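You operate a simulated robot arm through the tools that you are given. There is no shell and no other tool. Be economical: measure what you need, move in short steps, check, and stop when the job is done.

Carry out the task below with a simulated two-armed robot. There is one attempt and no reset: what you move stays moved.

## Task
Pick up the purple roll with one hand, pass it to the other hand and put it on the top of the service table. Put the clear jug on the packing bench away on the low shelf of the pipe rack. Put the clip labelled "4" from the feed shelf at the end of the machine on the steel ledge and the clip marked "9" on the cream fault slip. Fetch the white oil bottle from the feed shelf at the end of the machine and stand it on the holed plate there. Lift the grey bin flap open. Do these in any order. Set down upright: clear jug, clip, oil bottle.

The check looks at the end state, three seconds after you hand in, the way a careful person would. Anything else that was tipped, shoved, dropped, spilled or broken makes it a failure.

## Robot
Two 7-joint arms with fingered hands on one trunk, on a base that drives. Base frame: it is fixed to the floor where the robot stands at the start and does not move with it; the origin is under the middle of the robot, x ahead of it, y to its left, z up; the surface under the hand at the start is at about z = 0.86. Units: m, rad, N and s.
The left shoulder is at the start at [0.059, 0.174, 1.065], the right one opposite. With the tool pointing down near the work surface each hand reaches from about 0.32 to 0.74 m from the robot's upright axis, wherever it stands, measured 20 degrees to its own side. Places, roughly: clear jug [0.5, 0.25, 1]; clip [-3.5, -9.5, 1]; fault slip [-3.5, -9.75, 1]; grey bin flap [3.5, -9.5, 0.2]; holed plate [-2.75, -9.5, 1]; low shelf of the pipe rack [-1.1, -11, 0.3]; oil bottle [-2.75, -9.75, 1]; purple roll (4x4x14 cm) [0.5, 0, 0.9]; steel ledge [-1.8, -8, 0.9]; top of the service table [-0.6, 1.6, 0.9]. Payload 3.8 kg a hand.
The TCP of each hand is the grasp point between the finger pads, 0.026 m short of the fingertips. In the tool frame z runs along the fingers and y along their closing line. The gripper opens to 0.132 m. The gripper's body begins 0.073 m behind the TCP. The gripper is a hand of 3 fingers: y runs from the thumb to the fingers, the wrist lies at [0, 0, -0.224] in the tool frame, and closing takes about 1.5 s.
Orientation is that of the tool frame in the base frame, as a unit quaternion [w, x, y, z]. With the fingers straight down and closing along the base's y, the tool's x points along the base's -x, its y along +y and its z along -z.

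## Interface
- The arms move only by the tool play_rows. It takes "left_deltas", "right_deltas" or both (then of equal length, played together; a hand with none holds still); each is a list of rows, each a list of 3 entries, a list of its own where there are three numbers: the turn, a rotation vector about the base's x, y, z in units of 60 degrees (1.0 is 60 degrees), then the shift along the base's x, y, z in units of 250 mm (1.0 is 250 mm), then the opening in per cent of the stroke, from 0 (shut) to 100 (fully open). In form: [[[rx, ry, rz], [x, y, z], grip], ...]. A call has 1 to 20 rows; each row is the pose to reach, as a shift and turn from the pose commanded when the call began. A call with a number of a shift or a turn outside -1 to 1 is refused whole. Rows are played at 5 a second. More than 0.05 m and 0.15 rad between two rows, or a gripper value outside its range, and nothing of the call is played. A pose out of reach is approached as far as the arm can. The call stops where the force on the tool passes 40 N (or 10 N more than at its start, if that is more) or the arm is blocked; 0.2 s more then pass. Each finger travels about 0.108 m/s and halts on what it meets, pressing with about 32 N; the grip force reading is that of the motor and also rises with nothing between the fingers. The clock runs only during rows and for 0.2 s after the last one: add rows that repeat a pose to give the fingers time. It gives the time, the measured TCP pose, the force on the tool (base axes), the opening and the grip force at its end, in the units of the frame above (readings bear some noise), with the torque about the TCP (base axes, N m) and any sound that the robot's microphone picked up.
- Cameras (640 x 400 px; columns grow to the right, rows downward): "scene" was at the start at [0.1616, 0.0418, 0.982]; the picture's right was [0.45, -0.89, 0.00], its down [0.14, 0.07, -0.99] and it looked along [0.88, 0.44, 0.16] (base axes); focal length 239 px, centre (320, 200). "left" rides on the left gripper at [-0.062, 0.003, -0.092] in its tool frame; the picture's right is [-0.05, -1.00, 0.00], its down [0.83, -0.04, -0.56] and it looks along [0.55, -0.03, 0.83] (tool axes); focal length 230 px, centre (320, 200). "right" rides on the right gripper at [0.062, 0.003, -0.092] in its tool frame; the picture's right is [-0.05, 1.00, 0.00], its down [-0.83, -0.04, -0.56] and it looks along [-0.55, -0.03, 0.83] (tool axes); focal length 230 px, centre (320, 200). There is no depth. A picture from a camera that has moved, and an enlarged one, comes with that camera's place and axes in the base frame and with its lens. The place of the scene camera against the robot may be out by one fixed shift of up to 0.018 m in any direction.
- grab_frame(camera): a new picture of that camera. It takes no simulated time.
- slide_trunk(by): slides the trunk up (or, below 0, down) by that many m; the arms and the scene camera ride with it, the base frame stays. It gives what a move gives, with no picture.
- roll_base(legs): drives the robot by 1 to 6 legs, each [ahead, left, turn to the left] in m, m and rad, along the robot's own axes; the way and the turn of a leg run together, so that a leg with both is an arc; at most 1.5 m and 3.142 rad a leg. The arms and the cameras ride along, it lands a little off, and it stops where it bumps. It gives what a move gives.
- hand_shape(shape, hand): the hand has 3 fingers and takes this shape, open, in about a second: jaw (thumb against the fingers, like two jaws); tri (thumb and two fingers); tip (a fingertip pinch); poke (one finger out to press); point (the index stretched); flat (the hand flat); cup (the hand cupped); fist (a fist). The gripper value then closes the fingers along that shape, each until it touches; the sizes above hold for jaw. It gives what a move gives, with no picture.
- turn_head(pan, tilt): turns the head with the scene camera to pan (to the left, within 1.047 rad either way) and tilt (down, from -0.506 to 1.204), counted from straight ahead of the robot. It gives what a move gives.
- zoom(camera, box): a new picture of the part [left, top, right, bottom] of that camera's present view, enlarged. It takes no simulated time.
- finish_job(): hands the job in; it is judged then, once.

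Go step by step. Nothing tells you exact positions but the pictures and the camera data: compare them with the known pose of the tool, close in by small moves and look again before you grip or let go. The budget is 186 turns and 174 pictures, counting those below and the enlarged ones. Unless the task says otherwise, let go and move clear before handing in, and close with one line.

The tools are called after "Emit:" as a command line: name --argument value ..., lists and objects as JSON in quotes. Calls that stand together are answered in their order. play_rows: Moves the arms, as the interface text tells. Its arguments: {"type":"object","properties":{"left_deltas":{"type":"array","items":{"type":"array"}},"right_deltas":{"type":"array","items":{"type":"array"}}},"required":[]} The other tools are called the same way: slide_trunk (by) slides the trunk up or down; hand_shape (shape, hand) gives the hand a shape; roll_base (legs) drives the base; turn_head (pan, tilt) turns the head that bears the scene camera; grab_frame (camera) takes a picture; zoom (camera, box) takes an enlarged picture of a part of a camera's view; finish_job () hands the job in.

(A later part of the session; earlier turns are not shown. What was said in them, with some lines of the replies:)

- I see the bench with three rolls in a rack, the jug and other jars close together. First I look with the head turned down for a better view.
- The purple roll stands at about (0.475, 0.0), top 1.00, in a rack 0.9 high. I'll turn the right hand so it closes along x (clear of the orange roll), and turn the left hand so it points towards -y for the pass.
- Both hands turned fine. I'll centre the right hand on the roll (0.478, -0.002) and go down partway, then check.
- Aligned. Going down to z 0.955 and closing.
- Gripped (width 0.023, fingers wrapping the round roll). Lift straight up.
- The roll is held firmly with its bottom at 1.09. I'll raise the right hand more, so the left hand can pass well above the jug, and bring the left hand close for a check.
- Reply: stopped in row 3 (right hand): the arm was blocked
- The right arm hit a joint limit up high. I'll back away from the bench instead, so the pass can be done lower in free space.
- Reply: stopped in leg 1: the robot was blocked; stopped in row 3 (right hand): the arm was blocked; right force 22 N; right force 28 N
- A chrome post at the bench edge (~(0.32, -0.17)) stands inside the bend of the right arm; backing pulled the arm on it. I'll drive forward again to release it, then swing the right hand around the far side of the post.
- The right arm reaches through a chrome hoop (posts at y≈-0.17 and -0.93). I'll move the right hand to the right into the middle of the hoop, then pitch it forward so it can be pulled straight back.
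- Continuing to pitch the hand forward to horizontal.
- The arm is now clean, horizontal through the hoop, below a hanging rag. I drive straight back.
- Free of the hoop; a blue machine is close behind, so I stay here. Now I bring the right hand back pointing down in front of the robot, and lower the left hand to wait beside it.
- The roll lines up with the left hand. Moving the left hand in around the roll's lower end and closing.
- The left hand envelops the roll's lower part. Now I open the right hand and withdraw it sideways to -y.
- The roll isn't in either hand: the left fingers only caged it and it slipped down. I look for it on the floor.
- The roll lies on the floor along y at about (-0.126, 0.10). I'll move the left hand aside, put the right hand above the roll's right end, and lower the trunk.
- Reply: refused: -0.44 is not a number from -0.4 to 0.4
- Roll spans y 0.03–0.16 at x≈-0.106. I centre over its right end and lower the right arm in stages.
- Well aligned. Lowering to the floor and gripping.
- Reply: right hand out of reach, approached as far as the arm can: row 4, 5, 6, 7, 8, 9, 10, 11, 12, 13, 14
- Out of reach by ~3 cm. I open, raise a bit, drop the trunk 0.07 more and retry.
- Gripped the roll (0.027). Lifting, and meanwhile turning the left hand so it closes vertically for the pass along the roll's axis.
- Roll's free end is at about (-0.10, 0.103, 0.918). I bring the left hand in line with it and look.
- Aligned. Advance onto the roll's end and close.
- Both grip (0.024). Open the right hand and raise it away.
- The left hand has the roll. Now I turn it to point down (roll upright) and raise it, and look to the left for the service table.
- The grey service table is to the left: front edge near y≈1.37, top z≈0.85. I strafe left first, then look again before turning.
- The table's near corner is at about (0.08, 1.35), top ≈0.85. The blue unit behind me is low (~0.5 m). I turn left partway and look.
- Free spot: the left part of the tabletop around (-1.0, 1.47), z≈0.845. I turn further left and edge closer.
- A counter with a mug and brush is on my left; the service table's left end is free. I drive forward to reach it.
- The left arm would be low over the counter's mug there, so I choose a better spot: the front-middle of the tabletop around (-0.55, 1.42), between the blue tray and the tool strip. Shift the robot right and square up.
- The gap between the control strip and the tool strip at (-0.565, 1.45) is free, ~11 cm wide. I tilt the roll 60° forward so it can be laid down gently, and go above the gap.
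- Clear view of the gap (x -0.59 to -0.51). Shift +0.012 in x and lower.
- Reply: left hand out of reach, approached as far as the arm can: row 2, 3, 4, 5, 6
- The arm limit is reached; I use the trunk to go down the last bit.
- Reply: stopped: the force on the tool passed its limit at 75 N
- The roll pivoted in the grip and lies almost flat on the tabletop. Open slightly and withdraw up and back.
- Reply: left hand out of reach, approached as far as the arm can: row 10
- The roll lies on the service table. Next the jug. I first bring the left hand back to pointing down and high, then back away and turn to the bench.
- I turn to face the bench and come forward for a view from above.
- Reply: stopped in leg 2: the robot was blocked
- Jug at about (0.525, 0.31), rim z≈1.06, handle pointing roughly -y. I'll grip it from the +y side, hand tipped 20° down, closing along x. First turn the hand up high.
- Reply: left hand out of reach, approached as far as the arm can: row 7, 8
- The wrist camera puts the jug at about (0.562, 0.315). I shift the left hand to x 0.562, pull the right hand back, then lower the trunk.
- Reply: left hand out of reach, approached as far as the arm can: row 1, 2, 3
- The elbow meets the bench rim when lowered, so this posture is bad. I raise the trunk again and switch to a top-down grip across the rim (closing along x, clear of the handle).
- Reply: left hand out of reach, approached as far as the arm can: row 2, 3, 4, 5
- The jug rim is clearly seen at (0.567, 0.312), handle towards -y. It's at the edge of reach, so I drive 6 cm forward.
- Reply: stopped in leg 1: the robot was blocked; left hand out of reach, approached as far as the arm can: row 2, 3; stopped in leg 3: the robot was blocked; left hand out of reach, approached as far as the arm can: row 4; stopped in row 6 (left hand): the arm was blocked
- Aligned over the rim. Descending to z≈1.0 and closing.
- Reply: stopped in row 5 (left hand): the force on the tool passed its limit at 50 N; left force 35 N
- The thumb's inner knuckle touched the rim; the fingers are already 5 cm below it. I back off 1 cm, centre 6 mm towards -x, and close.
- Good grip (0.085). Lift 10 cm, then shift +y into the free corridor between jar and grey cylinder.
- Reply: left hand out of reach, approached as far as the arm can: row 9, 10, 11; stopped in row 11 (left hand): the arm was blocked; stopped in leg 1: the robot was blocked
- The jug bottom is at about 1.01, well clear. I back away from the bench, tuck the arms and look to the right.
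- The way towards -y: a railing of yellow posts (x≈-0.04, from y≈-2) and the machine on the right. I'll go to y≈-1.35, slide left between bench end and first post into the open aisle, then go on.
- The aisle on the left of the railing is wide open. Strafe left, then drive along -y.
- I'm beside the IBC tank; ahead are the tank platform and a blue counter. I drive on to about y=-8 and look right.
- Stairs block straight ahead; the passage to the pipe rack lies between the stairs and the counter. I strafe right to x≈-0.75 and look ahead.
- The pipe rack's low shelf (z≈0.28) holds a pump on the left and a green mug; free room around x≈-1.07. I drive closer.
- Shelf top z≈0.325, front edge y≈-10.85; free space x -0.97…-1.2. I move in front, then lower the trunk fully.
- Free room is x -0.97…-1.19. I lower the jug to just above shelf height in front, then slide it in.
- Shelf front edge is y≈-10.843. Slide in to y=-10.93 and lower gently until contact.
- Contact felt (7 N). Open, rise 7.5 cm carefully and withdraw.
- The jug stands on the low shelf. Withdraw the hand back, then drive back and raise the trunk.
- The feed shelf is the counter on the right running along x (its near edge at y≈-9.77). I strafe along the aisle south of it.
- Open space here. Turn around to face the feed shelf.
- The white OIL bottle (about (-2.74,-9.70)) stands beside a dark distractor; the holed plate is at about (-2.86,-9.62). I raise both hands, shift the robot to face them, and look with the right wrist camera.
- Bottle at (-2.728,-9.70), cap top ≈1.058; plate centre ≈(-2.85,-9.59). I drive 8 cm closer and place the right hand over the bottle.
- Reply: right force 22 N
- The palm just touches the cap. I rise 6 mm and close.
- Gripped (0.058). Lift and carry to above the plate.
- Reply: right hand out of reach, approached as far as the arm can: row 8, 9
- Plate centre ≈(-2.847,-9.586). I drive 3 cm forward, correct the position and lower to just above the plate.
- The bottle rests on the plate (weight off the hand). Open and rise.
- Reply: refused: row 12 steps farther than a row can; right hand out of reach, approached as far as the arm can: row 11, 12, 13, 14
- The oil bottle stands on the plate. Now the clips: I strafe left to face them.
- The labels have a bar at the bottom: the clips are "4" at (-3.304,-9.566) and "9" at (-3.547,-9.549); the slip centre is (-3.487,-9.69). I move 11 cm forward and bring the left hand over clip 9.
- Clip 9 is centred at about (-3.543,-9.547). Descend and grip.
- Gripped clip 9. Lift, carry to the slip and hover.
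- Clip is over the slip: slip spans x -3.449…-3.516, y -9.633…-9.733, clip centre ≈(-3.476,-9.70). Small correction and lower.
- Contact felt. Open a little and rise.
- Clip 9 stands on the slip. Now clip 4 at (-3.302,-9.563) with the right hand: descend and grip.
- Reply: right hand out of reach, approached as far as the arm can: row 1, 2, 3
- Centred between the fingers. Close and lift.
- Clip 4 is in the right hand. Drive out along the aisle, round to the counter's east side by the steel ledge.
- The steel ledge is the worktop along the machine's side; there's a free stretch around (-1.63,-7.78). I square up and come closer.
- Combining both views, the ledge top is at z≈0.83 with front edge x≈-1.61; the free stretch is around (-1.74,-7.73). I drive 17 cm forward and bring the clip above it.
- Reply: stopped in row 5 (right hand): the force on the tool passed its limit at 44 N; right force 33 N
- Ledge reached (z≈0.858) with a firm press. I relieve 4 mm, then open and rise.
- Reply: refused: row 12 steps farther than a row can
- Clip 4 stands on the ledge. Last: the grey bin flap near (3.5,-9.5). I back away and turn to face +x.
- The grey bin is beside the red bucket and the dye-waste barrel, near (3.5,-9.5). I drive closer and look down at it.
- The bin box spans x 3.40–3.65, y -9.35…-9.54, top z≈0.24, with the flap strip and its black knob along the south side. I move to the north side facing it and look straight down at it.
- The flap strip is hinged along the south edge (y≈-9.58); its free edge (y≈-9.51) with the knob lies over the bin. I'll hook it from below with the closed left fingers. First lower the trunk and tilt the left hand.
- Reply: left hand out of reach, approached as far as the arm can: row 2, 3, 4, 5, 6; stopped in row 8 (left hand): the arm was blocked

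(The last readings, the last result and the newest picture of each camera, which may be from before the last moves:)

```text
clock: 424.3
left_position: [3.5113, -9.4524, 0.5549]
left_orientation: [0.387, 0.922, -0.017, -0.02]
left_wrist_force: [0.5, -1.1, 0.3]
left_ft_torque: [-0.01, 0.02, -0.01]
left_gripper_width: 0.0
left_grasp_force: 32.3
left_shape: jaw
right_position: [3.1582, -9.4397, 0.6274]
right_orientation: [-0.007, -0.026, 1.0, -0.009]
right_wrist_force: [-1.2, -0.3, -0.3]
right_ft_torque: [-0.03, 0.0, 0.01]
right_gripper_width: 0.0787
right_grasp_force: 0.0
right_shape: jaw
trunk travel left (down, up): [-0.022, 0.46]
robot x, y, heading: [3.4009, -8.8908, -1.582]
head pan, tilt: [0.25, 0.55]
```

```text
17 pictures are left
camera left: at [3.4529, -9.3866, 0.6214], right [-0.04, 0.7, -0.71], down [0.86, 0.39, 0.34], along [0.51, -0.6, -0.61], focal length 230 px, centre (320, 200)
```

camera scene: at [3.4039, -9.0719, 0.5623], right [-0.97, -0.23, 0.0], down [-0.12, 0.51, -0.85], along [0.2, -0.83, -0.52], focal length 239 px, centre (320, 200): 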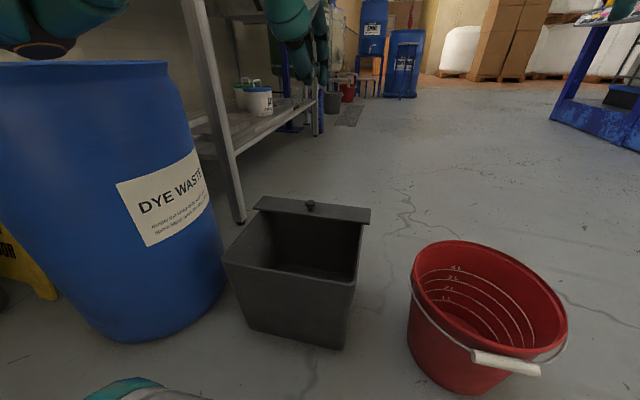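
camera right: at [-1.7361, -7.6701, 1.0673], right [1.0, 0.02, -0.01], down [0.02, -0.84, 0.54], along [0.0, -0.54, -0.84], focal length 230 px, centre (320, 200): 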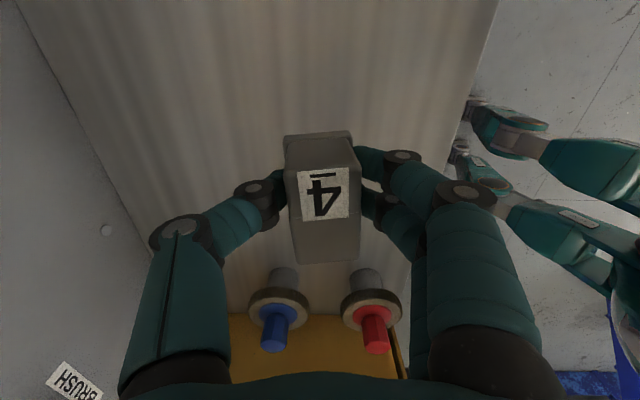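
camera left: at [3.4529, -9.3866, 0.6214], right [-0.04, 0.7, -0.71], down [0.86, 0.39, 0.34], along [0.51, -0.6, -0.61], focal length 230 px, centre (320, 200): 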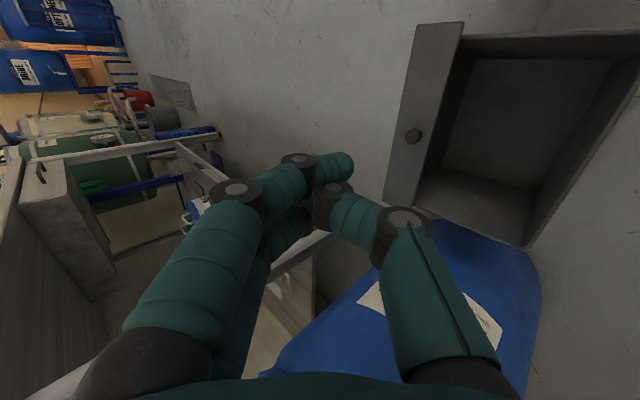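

The left elbow meets the barrel, so I'll use the right arm instead. First retract the left hand up to its earlier pose.

Emit:
play_rows --left_deltas '[[[0, 0, 0], [0, 0.05, 0.12], 0], [[0.1, 0, 0], [0, 0.12, 0.24], 0], [[0.2, 0, 0], [0.05, 0.2, 0.36], 0], [[0.3, 0, 0], [0.08, 0.3, 0.44], 0], [[0.4, 0, 0], [0.12, 0.4, 0.5], 0], [[0.5, 0, 0], [0.16, 0.5, 0.5], 0], [[0.6, 0, 0], [0.2, 0.6, 0.5], 0], [[0.7, 0, 0], [0.2, 0.7, 0.5], 0], [[0.76, 0, 0], [0.2, 0.7, 0.5], 0]]'

Emit:
roll_base --legs '[[0, 0.08, 0.01]]'

Emit:
play_rows --right_deltas '[[[-0.05, 0, 0], [0.12, 0.06, 0], 30], [[-0.1, 0, 0], [0.26, 0.1, 0], 0], [[-0.2, 0, 0], [0.4, 0.1, 0], 0], [[-0.3, 0, 0], [0.54, 0.1, -0.05], 0], [[-0.4, 0, 0], [0.7, 0.1, -0.1], 0], [[-0.5, 0, 0], [0.85, 0.1, -0.2], 0], [[-0.583, 0, 0], [1.0, 0.1, -0.3], 0], [[-0.583, 0, 0], [1.0, 0.1, -0.45], 0], [[-0.583, 0, 0], [1.0, 0.1, -0.6], 0]]'

Emit:
grab_frame --camera "right"

```text
clock: 426.3
left_position: [3.5636, -9.2755, 0.6711]
left_orientation: [-0.007, 1.0, -0.007, -0.026]
left_wrist_force: [0.0, -0.2, -0.4]
left_ft_torque: [0.01, -0.02, -0.01]
left_gripper_width: 0.0003
left_grasp_force: 32.4
left_shape: jaw
left hand out of reach, approached as far as the arm can: row 1
right_position: [3.1606, -9.4402, 0.627]
right_orientation: [-0.011, -0.026, 1.0, -0.008]
right_wrist_force: [0.4, 0.8, 0.0]
right_ft_torque: [0.0, 0.01, -0.03]
right_gripper_width: 0.0786
right_grasp_force: 0.1
right_shape: jaw
trunk travel left (down, up): [-0.022, 0.46]
robot x, y, heading: [3.3979, -8.8918, -1.584]
head pan, tilt: [0.25, 0.55]
```

```text
clock: 427.7
left_position: [3.6469, -9.2744, 0.6714]
left_orientation: [-0.007, 1.0, -0.001, -0.026]
left_wrist_force: [0.0, 0.0, -0.2]
left_ft_torque: [-0.03, 0.01, -0.02]
left_gripper_width: 0.0
left_grasp_force: 32.3
left_shape: jaw
right_position: [3.2468, -9.4429, 0.6283]
right_orientation: [-0.011, -0.031, 0.999, -0.008]
right_wrist_force: [0.2, -0.3, 0.1]
right_ft_torque: [0.0, 0.01, -0.02]
right_gripper_width: 0.0787
right_grasp_force: 0.0
right_shape: jaw
trunk travel left (down, up): [-0.022, 0.46]
robot x, y, heading: [3.4785, -8.8891, -1.573]
head pan, tilt: [0.25, 0.55]
```

```text
clock: 429.7
left_position: [3.6481, -9.275, 0.6716]
left_orientation: [-0.007, 1.0, 0.0, -0.025]
left_wrist_force: [0.5, -0.3, 0.2]
left_ft_torque: [0.01, -0.07, -0.02]
left_gripper_width: 0.0001
left_grasp_force: 31.9
left_shape: jaw
right_position: [3.4959, -9.4204, 0.4784]
right_orientation: [-0.019, -0.027, 0.951, -0.308]
right_wrist_force: [0.3, -0.2, 0.1]
right_ft_torque: [0.0, -0.02, 0.01]
right_gripper_width: 0.0
right_grasp_force: 32.5
right_shape: jaw
trunk travel left (down, up): [-0.022, 0.46]
robot x, y, heading: [3.4747, -8.892, -1.571]
head pan, tilt: [0.25, 0.55]
```

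```text
16 pictures are left
camera right: at [3.4366, -9.3659, 0.5526], right [-0.01, 0.81, -0.59], down [0.84, 0.32, 0.43], along [0.54, -0.49, -0.69], focal length 230 px, centre (320, 200)
```

right: 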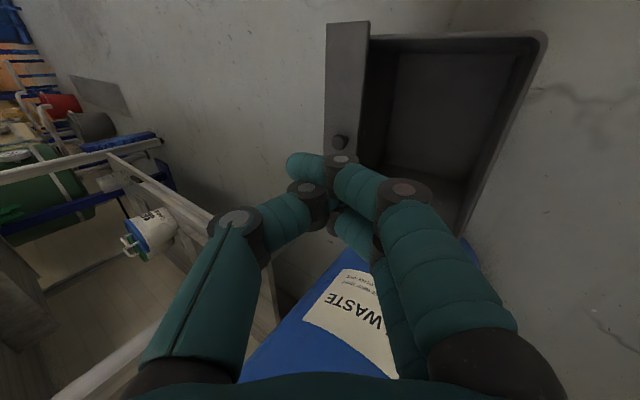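

The right hand is above the bin opening. I go down inside the bin north of the flap edge, then forward under the flap.

Emit:
play_rows --right_deltas '[[[0, 0, 0], [0.08, 0, -0.12], 0], [[0, 0, 0], [0.156, 0, -0.26], 0], [[0, 0, 0], [0.156, -0.02, -0.42], 0], [[0, 0, 0], [0.156, -0.04, -0.58], 0], [[0, 0, 0], [0.156, -0.06, -0.74], 0], [[0, 0, 0], [0.156, -0.08, -0.9], 0], [[0, 0, 0], [0.156, -0.08, -1.0], 0], [[0, 0, 0], [0.156, -0.08, -1.0], 0]]'

Emit:
grab_frame --camera "right"

Emit:
grab_frame --camera "scene"

```text
clock: 431.5
left_position: [3.6482, -9.2744, 0.6714]
left_orientation: [-0.007, 1.0, 0.0, -0.025]
left_wrist_force: [0.6, 0.0, -1.0]
left_ft_torque: [0.02, -0.02, 0.04]
left_gripper_width: 0.0002
left_grasp_force: 32.1
left_shape: jaw
right_position: [3.5343, -9.4386, 0.2266]
right_orientation: [-0.02, -0.027, 0.951, -0.308]
right_wrist_force: [-0.2, -0.1, 0.9]
right_ft_torque: [0.03, 0.0, -0.04]
right_gripper_width: 0.0
right_grasp_force: 32.5
right_shape: jaw
trunk travel left (down, up): [-0.022, 0.46]
robot x, y, heading: [3.4778, -8.8907, -1.57]
head pan, tilt: [0.25, 0.55]
```

```text
15 pictures are left
camera right: at [3.4745, -9.3844, 0.3013], right [-0.01, 0.81, -0.59], down [0.84, 0.32, 0.43], along [0.54, -0.49, -0.69], focal length 230 px, centre (320, 200)
```

right: 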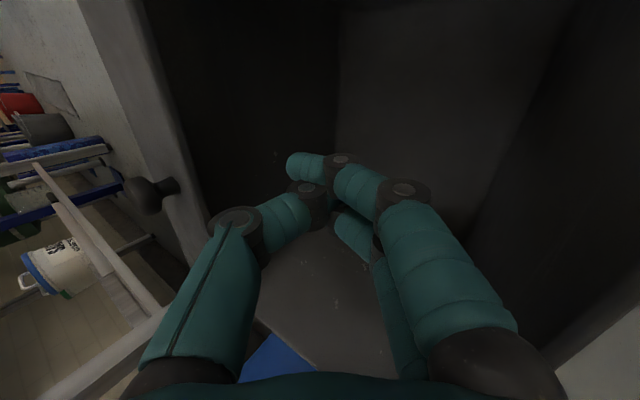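

```text
14 pictures are left
camera scene: at [3.4881, -9.0738, 0.5617], right [-0.97, -0.24, 0.0], down [-0.13, 0.51, -0.85], along [0.21, -0.83, -0.52], focal length 239 px, centre (320, 200)
```

scene: 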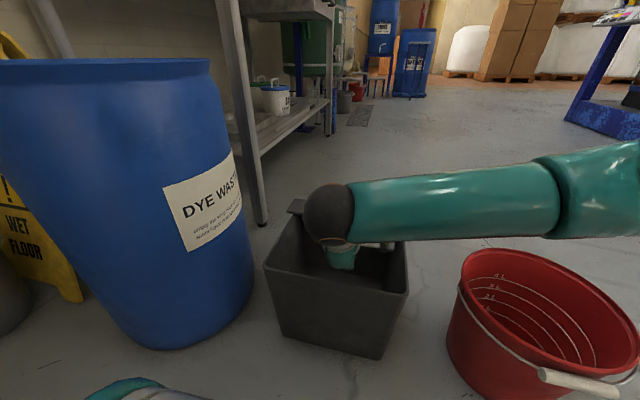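

I lower 4 cm more so the thumb passes beneath the flap edge, then advance south under it.

Emit:
play_rows --right_deltas '[[[0, 0, 0], [0, 0, -0.08], 0], [[0, 0, 0], [0, 0, -0.16], 0], [[0, 0, 0], [0, -0.07, -0.16], 0], [[0, 0, 0], [0, -0.14, -0.16], 0], [[0, 0, 0], [0, -0.21, -0.16], 0], [[0, 0, 0], [0, -0.26, -0.16], 0], [[0, 0, 0], [0, -0.26, -0.16], 0]]'

Emit:
grab_frame --camera "right"

```text
clock: 433.1
left_position: [3.6477, -9.2757, 0.672]
left_orientation: [-0.008, 1.0, 0.0, -0.025]
left_wrist_force: [1.1, 0.0, -0.6]
left_ft_torque: [-0.01, 0.02, -0.01]
left_gripper_width: 0.0
left_grasp_force: 32.2
left_shape: jaw
right_position: [3.5362, -9.5025, 0.1871]
right_orientation: [-0.019, -0.026, 0.951, -0.308]
right_wrist_force: [0.0, -0.3, -0.1]
right_ft_torque: [0.02, -0.01, -0.01]
right_gripper_width: 0.0
right_grasp_force: 31.5
right_shape: jaw
trunk travel left (down, up): [-0.022, 0.46]
robot x, y, heading: [3.4741, -8.8898, -1.577]
head pan, tilt: [0.25, 0.55]
```

```text
13 pictures are left
camera right: at [3.4759, -9.4503, 0.2625], right [-0.01, 0.81, -0.59], down [0.84, 0.32, 0.43], along [0.54, -0.49, -0.69], focal length 230 px, centre (320, 200)
```

right: 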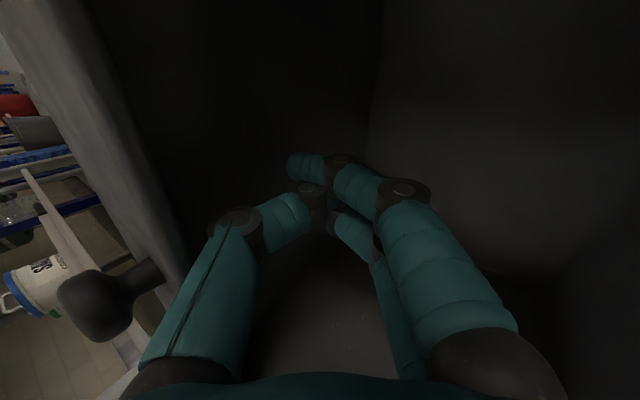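

No contact yet. Advance 2 cm more, then lift with a southward arc.

Emit:
play_rows --right_deltas '[[[0, 0, 0], [0, -0.05, 0], 0], [[0, 0, 0], [0, -0.09, 0], 0], [[0, 0, 0], [0, -0.09, 0.06], 0], [[0, 0, 0], [0, -0.1, 0.12], 0], [[0, 0, 0], [0, -0.12, 0.18], 0], [[0, 0, 0], [0, -0.15, 0.24], 0], [[0, 0, 0], [0, -0.19, 0.3], 0], [[0, 0, 0], [0, -0.24, 0.35], 0], [[0, 0, 0], [0, -0.24, 0.35], 0]]'

Emit:
grab_frame --camera "right"

```text
clock: 434.8
left_position: [3.6464, -9.2735, 0.6711]
left_orientation: [-0.008, 1.0, 0.0, -0.025]
left_wrist_force: [-0.1, 0.3, 0.0]
left_ft_torque: [0.0, 0.01, 0.03]
left_gripper_width: 0.0
left_grasp_force: 32.4
left_shape: jaw
right_position: [3.5369, -9.5381, 0.2526]
right_orientation: [-0.019, -0.029, 0.955, -0.293]
right_wrist_force: [-1.1, 14.4, -2.6]
right_ft_torque: [0.23, -0.01, -0.15]
right_gripper_width: 0.0
right_grasp_force: 32.2
right_shape: jaw
trunk travel left (down, up): [-0.022, 0.46]
robot x, y, heading: [3.4771, -8.8887, -1.567]
head pan, tilt: [0.25, 0.55]
stopped in row 8 (right hand): the force on the tool passed its limit at 45 N (the readings are from after the stop); the commanded pose is now the measured one
```

```text
12 pictures are left
camera right: at [3.4769, -9.4882, 0.3298], right [-0.01, 0.83, -0.56], down [0.84, 0.31, 0.44], along [0.54, -0.47, -0.7], focal length 230 px, centre (320, 200)
```

right: 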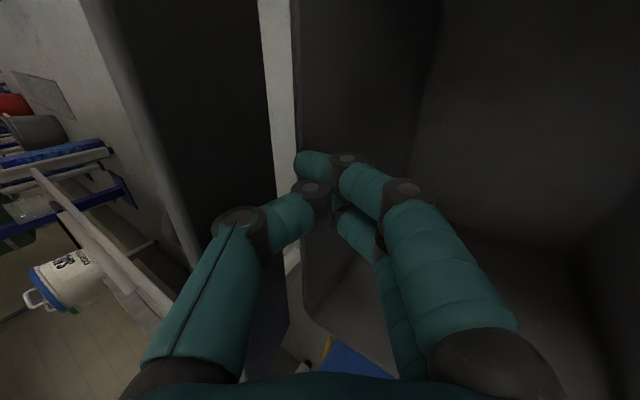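

The flap is lifted to roughly 75°; the fingertip now presses against the bin's rear wall. I rise 3 cm and push further south over the top.

Emit:
play_rows --right_deltas '[[[0, 0, 0], [0, 0.02, 0.04], 0], [[0, 0, 0], [0, 0.02, 0.1], 0], [[0, 0, 0], [0, 0, 0.14], 0], [[0, 0, 0], [0, -0.06, 0.15], 0], [[0, 0, 0], [0, -0.12, 0.16], 0], [[0, 0, 0], [0, -0.18, 0.17], 0], [[0, 0, 0], [0, -0.24, 0.18], 0], [[0, 0, 0], [0, -0.3, 0.18], 0], [[0, 0, 0], [0, -0.3, 0.18], 0]]'

Emit:
grab_frame --camera "right"

```text
clock: 435.9
left_position: [3.6464, -9.2754, 0.6707]
left_orientation: [-0.007, 1.0, 0.0, -0.025]
left_wrist_force: [-0.4, 0.2, -0.6]
left_ft_torque: [0.03, 0.0, 0.02]
left_gripper_width: 0.0
left_grasp_force: 32.3
left_shape: jaw
right_position: [3.5367, -9.558, 0.2914]
right_orientation: [-0.019, -0.029, 0.957, -0.287]
right_wrist_force: [-3.5, 14.8, 6.6]
right_ft_torque: [-0.03, 0.13, -0.3]
right_gripper_width: 0.0
right_grasp_force: 32.1
right_shape: jaw
trunk travel left (down, up): [-0.022, 0.46]
robot x, y, heading: [3.4757, -8.8908, -1.581]
head pan, tilt: [0.25, 0.55]
stopped in row 5 (right hand): the force on the tool passed its limit at 52 N (the readings are from after the stop); the commanded pose is now the measured one
```

```text
11 pictures are left
camera right: at [3.477, -9.5079, 0.3689], right [-0.01, 0.83, -0.55], down [0.84, 0.31, 0.44], along [0.54, -0.46, -0.71], focal length 230 px, centre (320, 200)
```

right: 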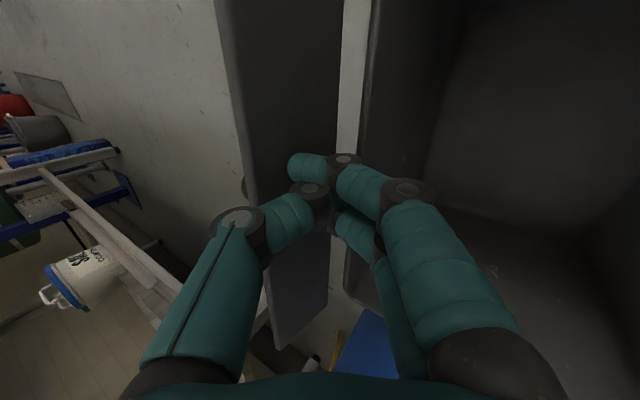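

The flap is now at or just past vertical and hard against its stop. I withdraw the hand and check that it stays.

Emit:
play_rows --right_deltas '[[[0, 0, 0], [0, 0.06, 0.02], 0], [[0, 0, 0], [0, 0.14, 0.06], 0], [[0, 0, 0], [0, 0.22, 0.16], 0], [[0, 0, 0], [0, 0.28, 0.3], 0], [[0, 0, 0], [0, 0.3, 0.46], 0], [[0, 0, 0], [0, 0.32, 0.62], 0], [[0, 0, 0], [-0.05, 0.34, 0.78], 0], [[0, 0, 0], [-0.1, 0.36, 0.92], 0]]'

Emit:
grab_frame --camera "right"

```text
clock: 437.7
left_position: [3.6471, -9.2723, 0.6714]
left_orientation: [-0.007, 1.0, 0.0, -0.025]
left_wrist_force: [-0.2, 0.5, 0.6]
left_ft_torque: [-0.02, 0.03, -0.01]
left_gripper_width: 0.0001
left_grasp_force: 31.9
left_shape: jaw
right_position: [3.5098, -9.4677, 0.5201]
right_orientation: [-0.02, -0.029, 0.957, -0.289]
right_wrist_force: [0.2, 0.3, 0.0]
right_ft_torque: [0.02, 0.0, -0.04]
right_gripper_width: 0.0
right_grasp_force: 32.0
right_shape: jaw
trunk travel left (down, up): [-0.022, 0.46]
robot x, y, heading: [3.4753, -8.8898, -1.577]
head pan, tilt: [0.25, 0.55]
```

```text
10 pictures are left
camera right: at [3.4506, -9.418, 0.5983], right [-0.02, 0.83, -0.55], down [0.84, 0.31, 0.44], along [0.54, -0.46, -0.71], focal length 230 px, centre (320, 200)
```

right: 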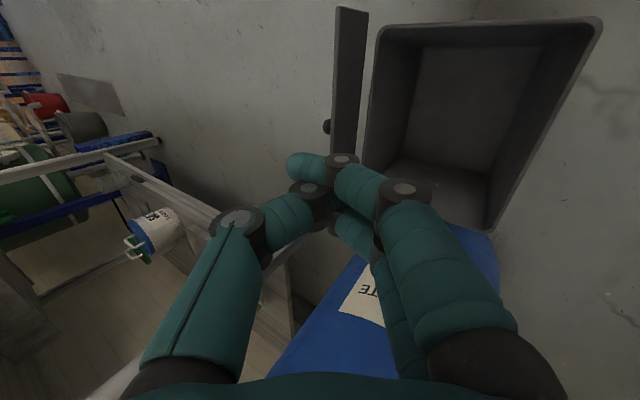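

The flap stands open, knob on the far side. I back away and take a last look.

Emit:
roll_base --legs '[[-0.35, 0, 0]]'

Emit:
turn_head --pan 0.1 --tilt 0.4

Emit:
grab_frame --camera "scene"

```text
clock: 440.0
left_position: [3.6494, -8.9275, 0.6713]
left_orientation: [-0.007, 1.0, 0.001, -0.025]
left_wrist_force: [-0.3, 0.8, -0.7]
left_ft_torque: [-0.01, 0.0, -0.01]
left_gripper_width: 0.0001
left_grasp_force: 31.9
left_shape: jaw
right_position: [3.5131, -9.1221, 0.52]
right_orientation: [-0.02, -0.029, 0.957, -0.289]
right_wrist_force: [0.4, -0.4, 0.2]
right_ft_torque: [-0.02, -0.03, 0.0]
right_gripper_width: 0.0
right_grasp_force: 31.8
right_shape: jaw
trunk travel left (down, up): [-0.022, 0.46]
robot x, y, heading: [3.4739, -8.5435, -1.574]
head pan, tilt: [0.25, 0.55]
```

```text
clock: 440.7
left_position: [3.6486, -8.9269, 0.6719]
left_orientation: [-0.007, 1.0, 0.001, -0.025]
left_wrist_force: [0.5, 0.0, -0.7]
left_ft_torque: [0.02, 0.0, 0.02]
left_gripper_width: 0.0
left_grasp_force: 32.2
left_shape: jaw
right_position: [3.512, -9.1227, 0.5197]
right_orientation: [-0.02, -0.029, 0.957, -0.288]
right_wrist_force: [-0.7, 0.1, 0.3]
right_ft_torque: [0.0, 0.01, 0.03]
right_gripper_width: 0.0
right_grasp_force: 32.4
right_shape: jaw
trunk travel left (down, up): [-0.022, 0.46]
robot x, y, heading: [3.4774, -8.5414, -1.572]
head pan, tilt: [0.099, 0.4]
```

```text
9 pictures are left
camera scene: at [3.4766, -8.7315, 0.5754], right [-1.0, -0.1, 0.0], down [-0.04, 0.39, -0.92], along [0.09, -0.92, -0.39], focal length 239 px, centre (320, 200)
```

scene: 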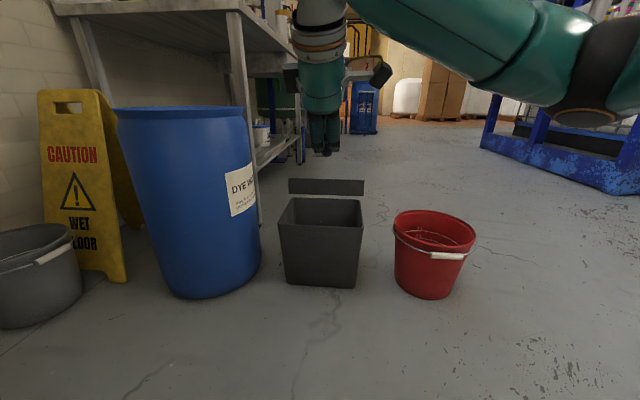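

The flap stands open by itself and everything around the bin is in place, so every task is done and both hands are clear. I hand the job in.

Emit:
finish_job

```text
The job is handed in.
```

All five tasks are done and handed in; no result has come back. The purple roll slipped to the floor during the first pass between hands. I picked it up, passed it properly, and it now lies on its side on the service table.
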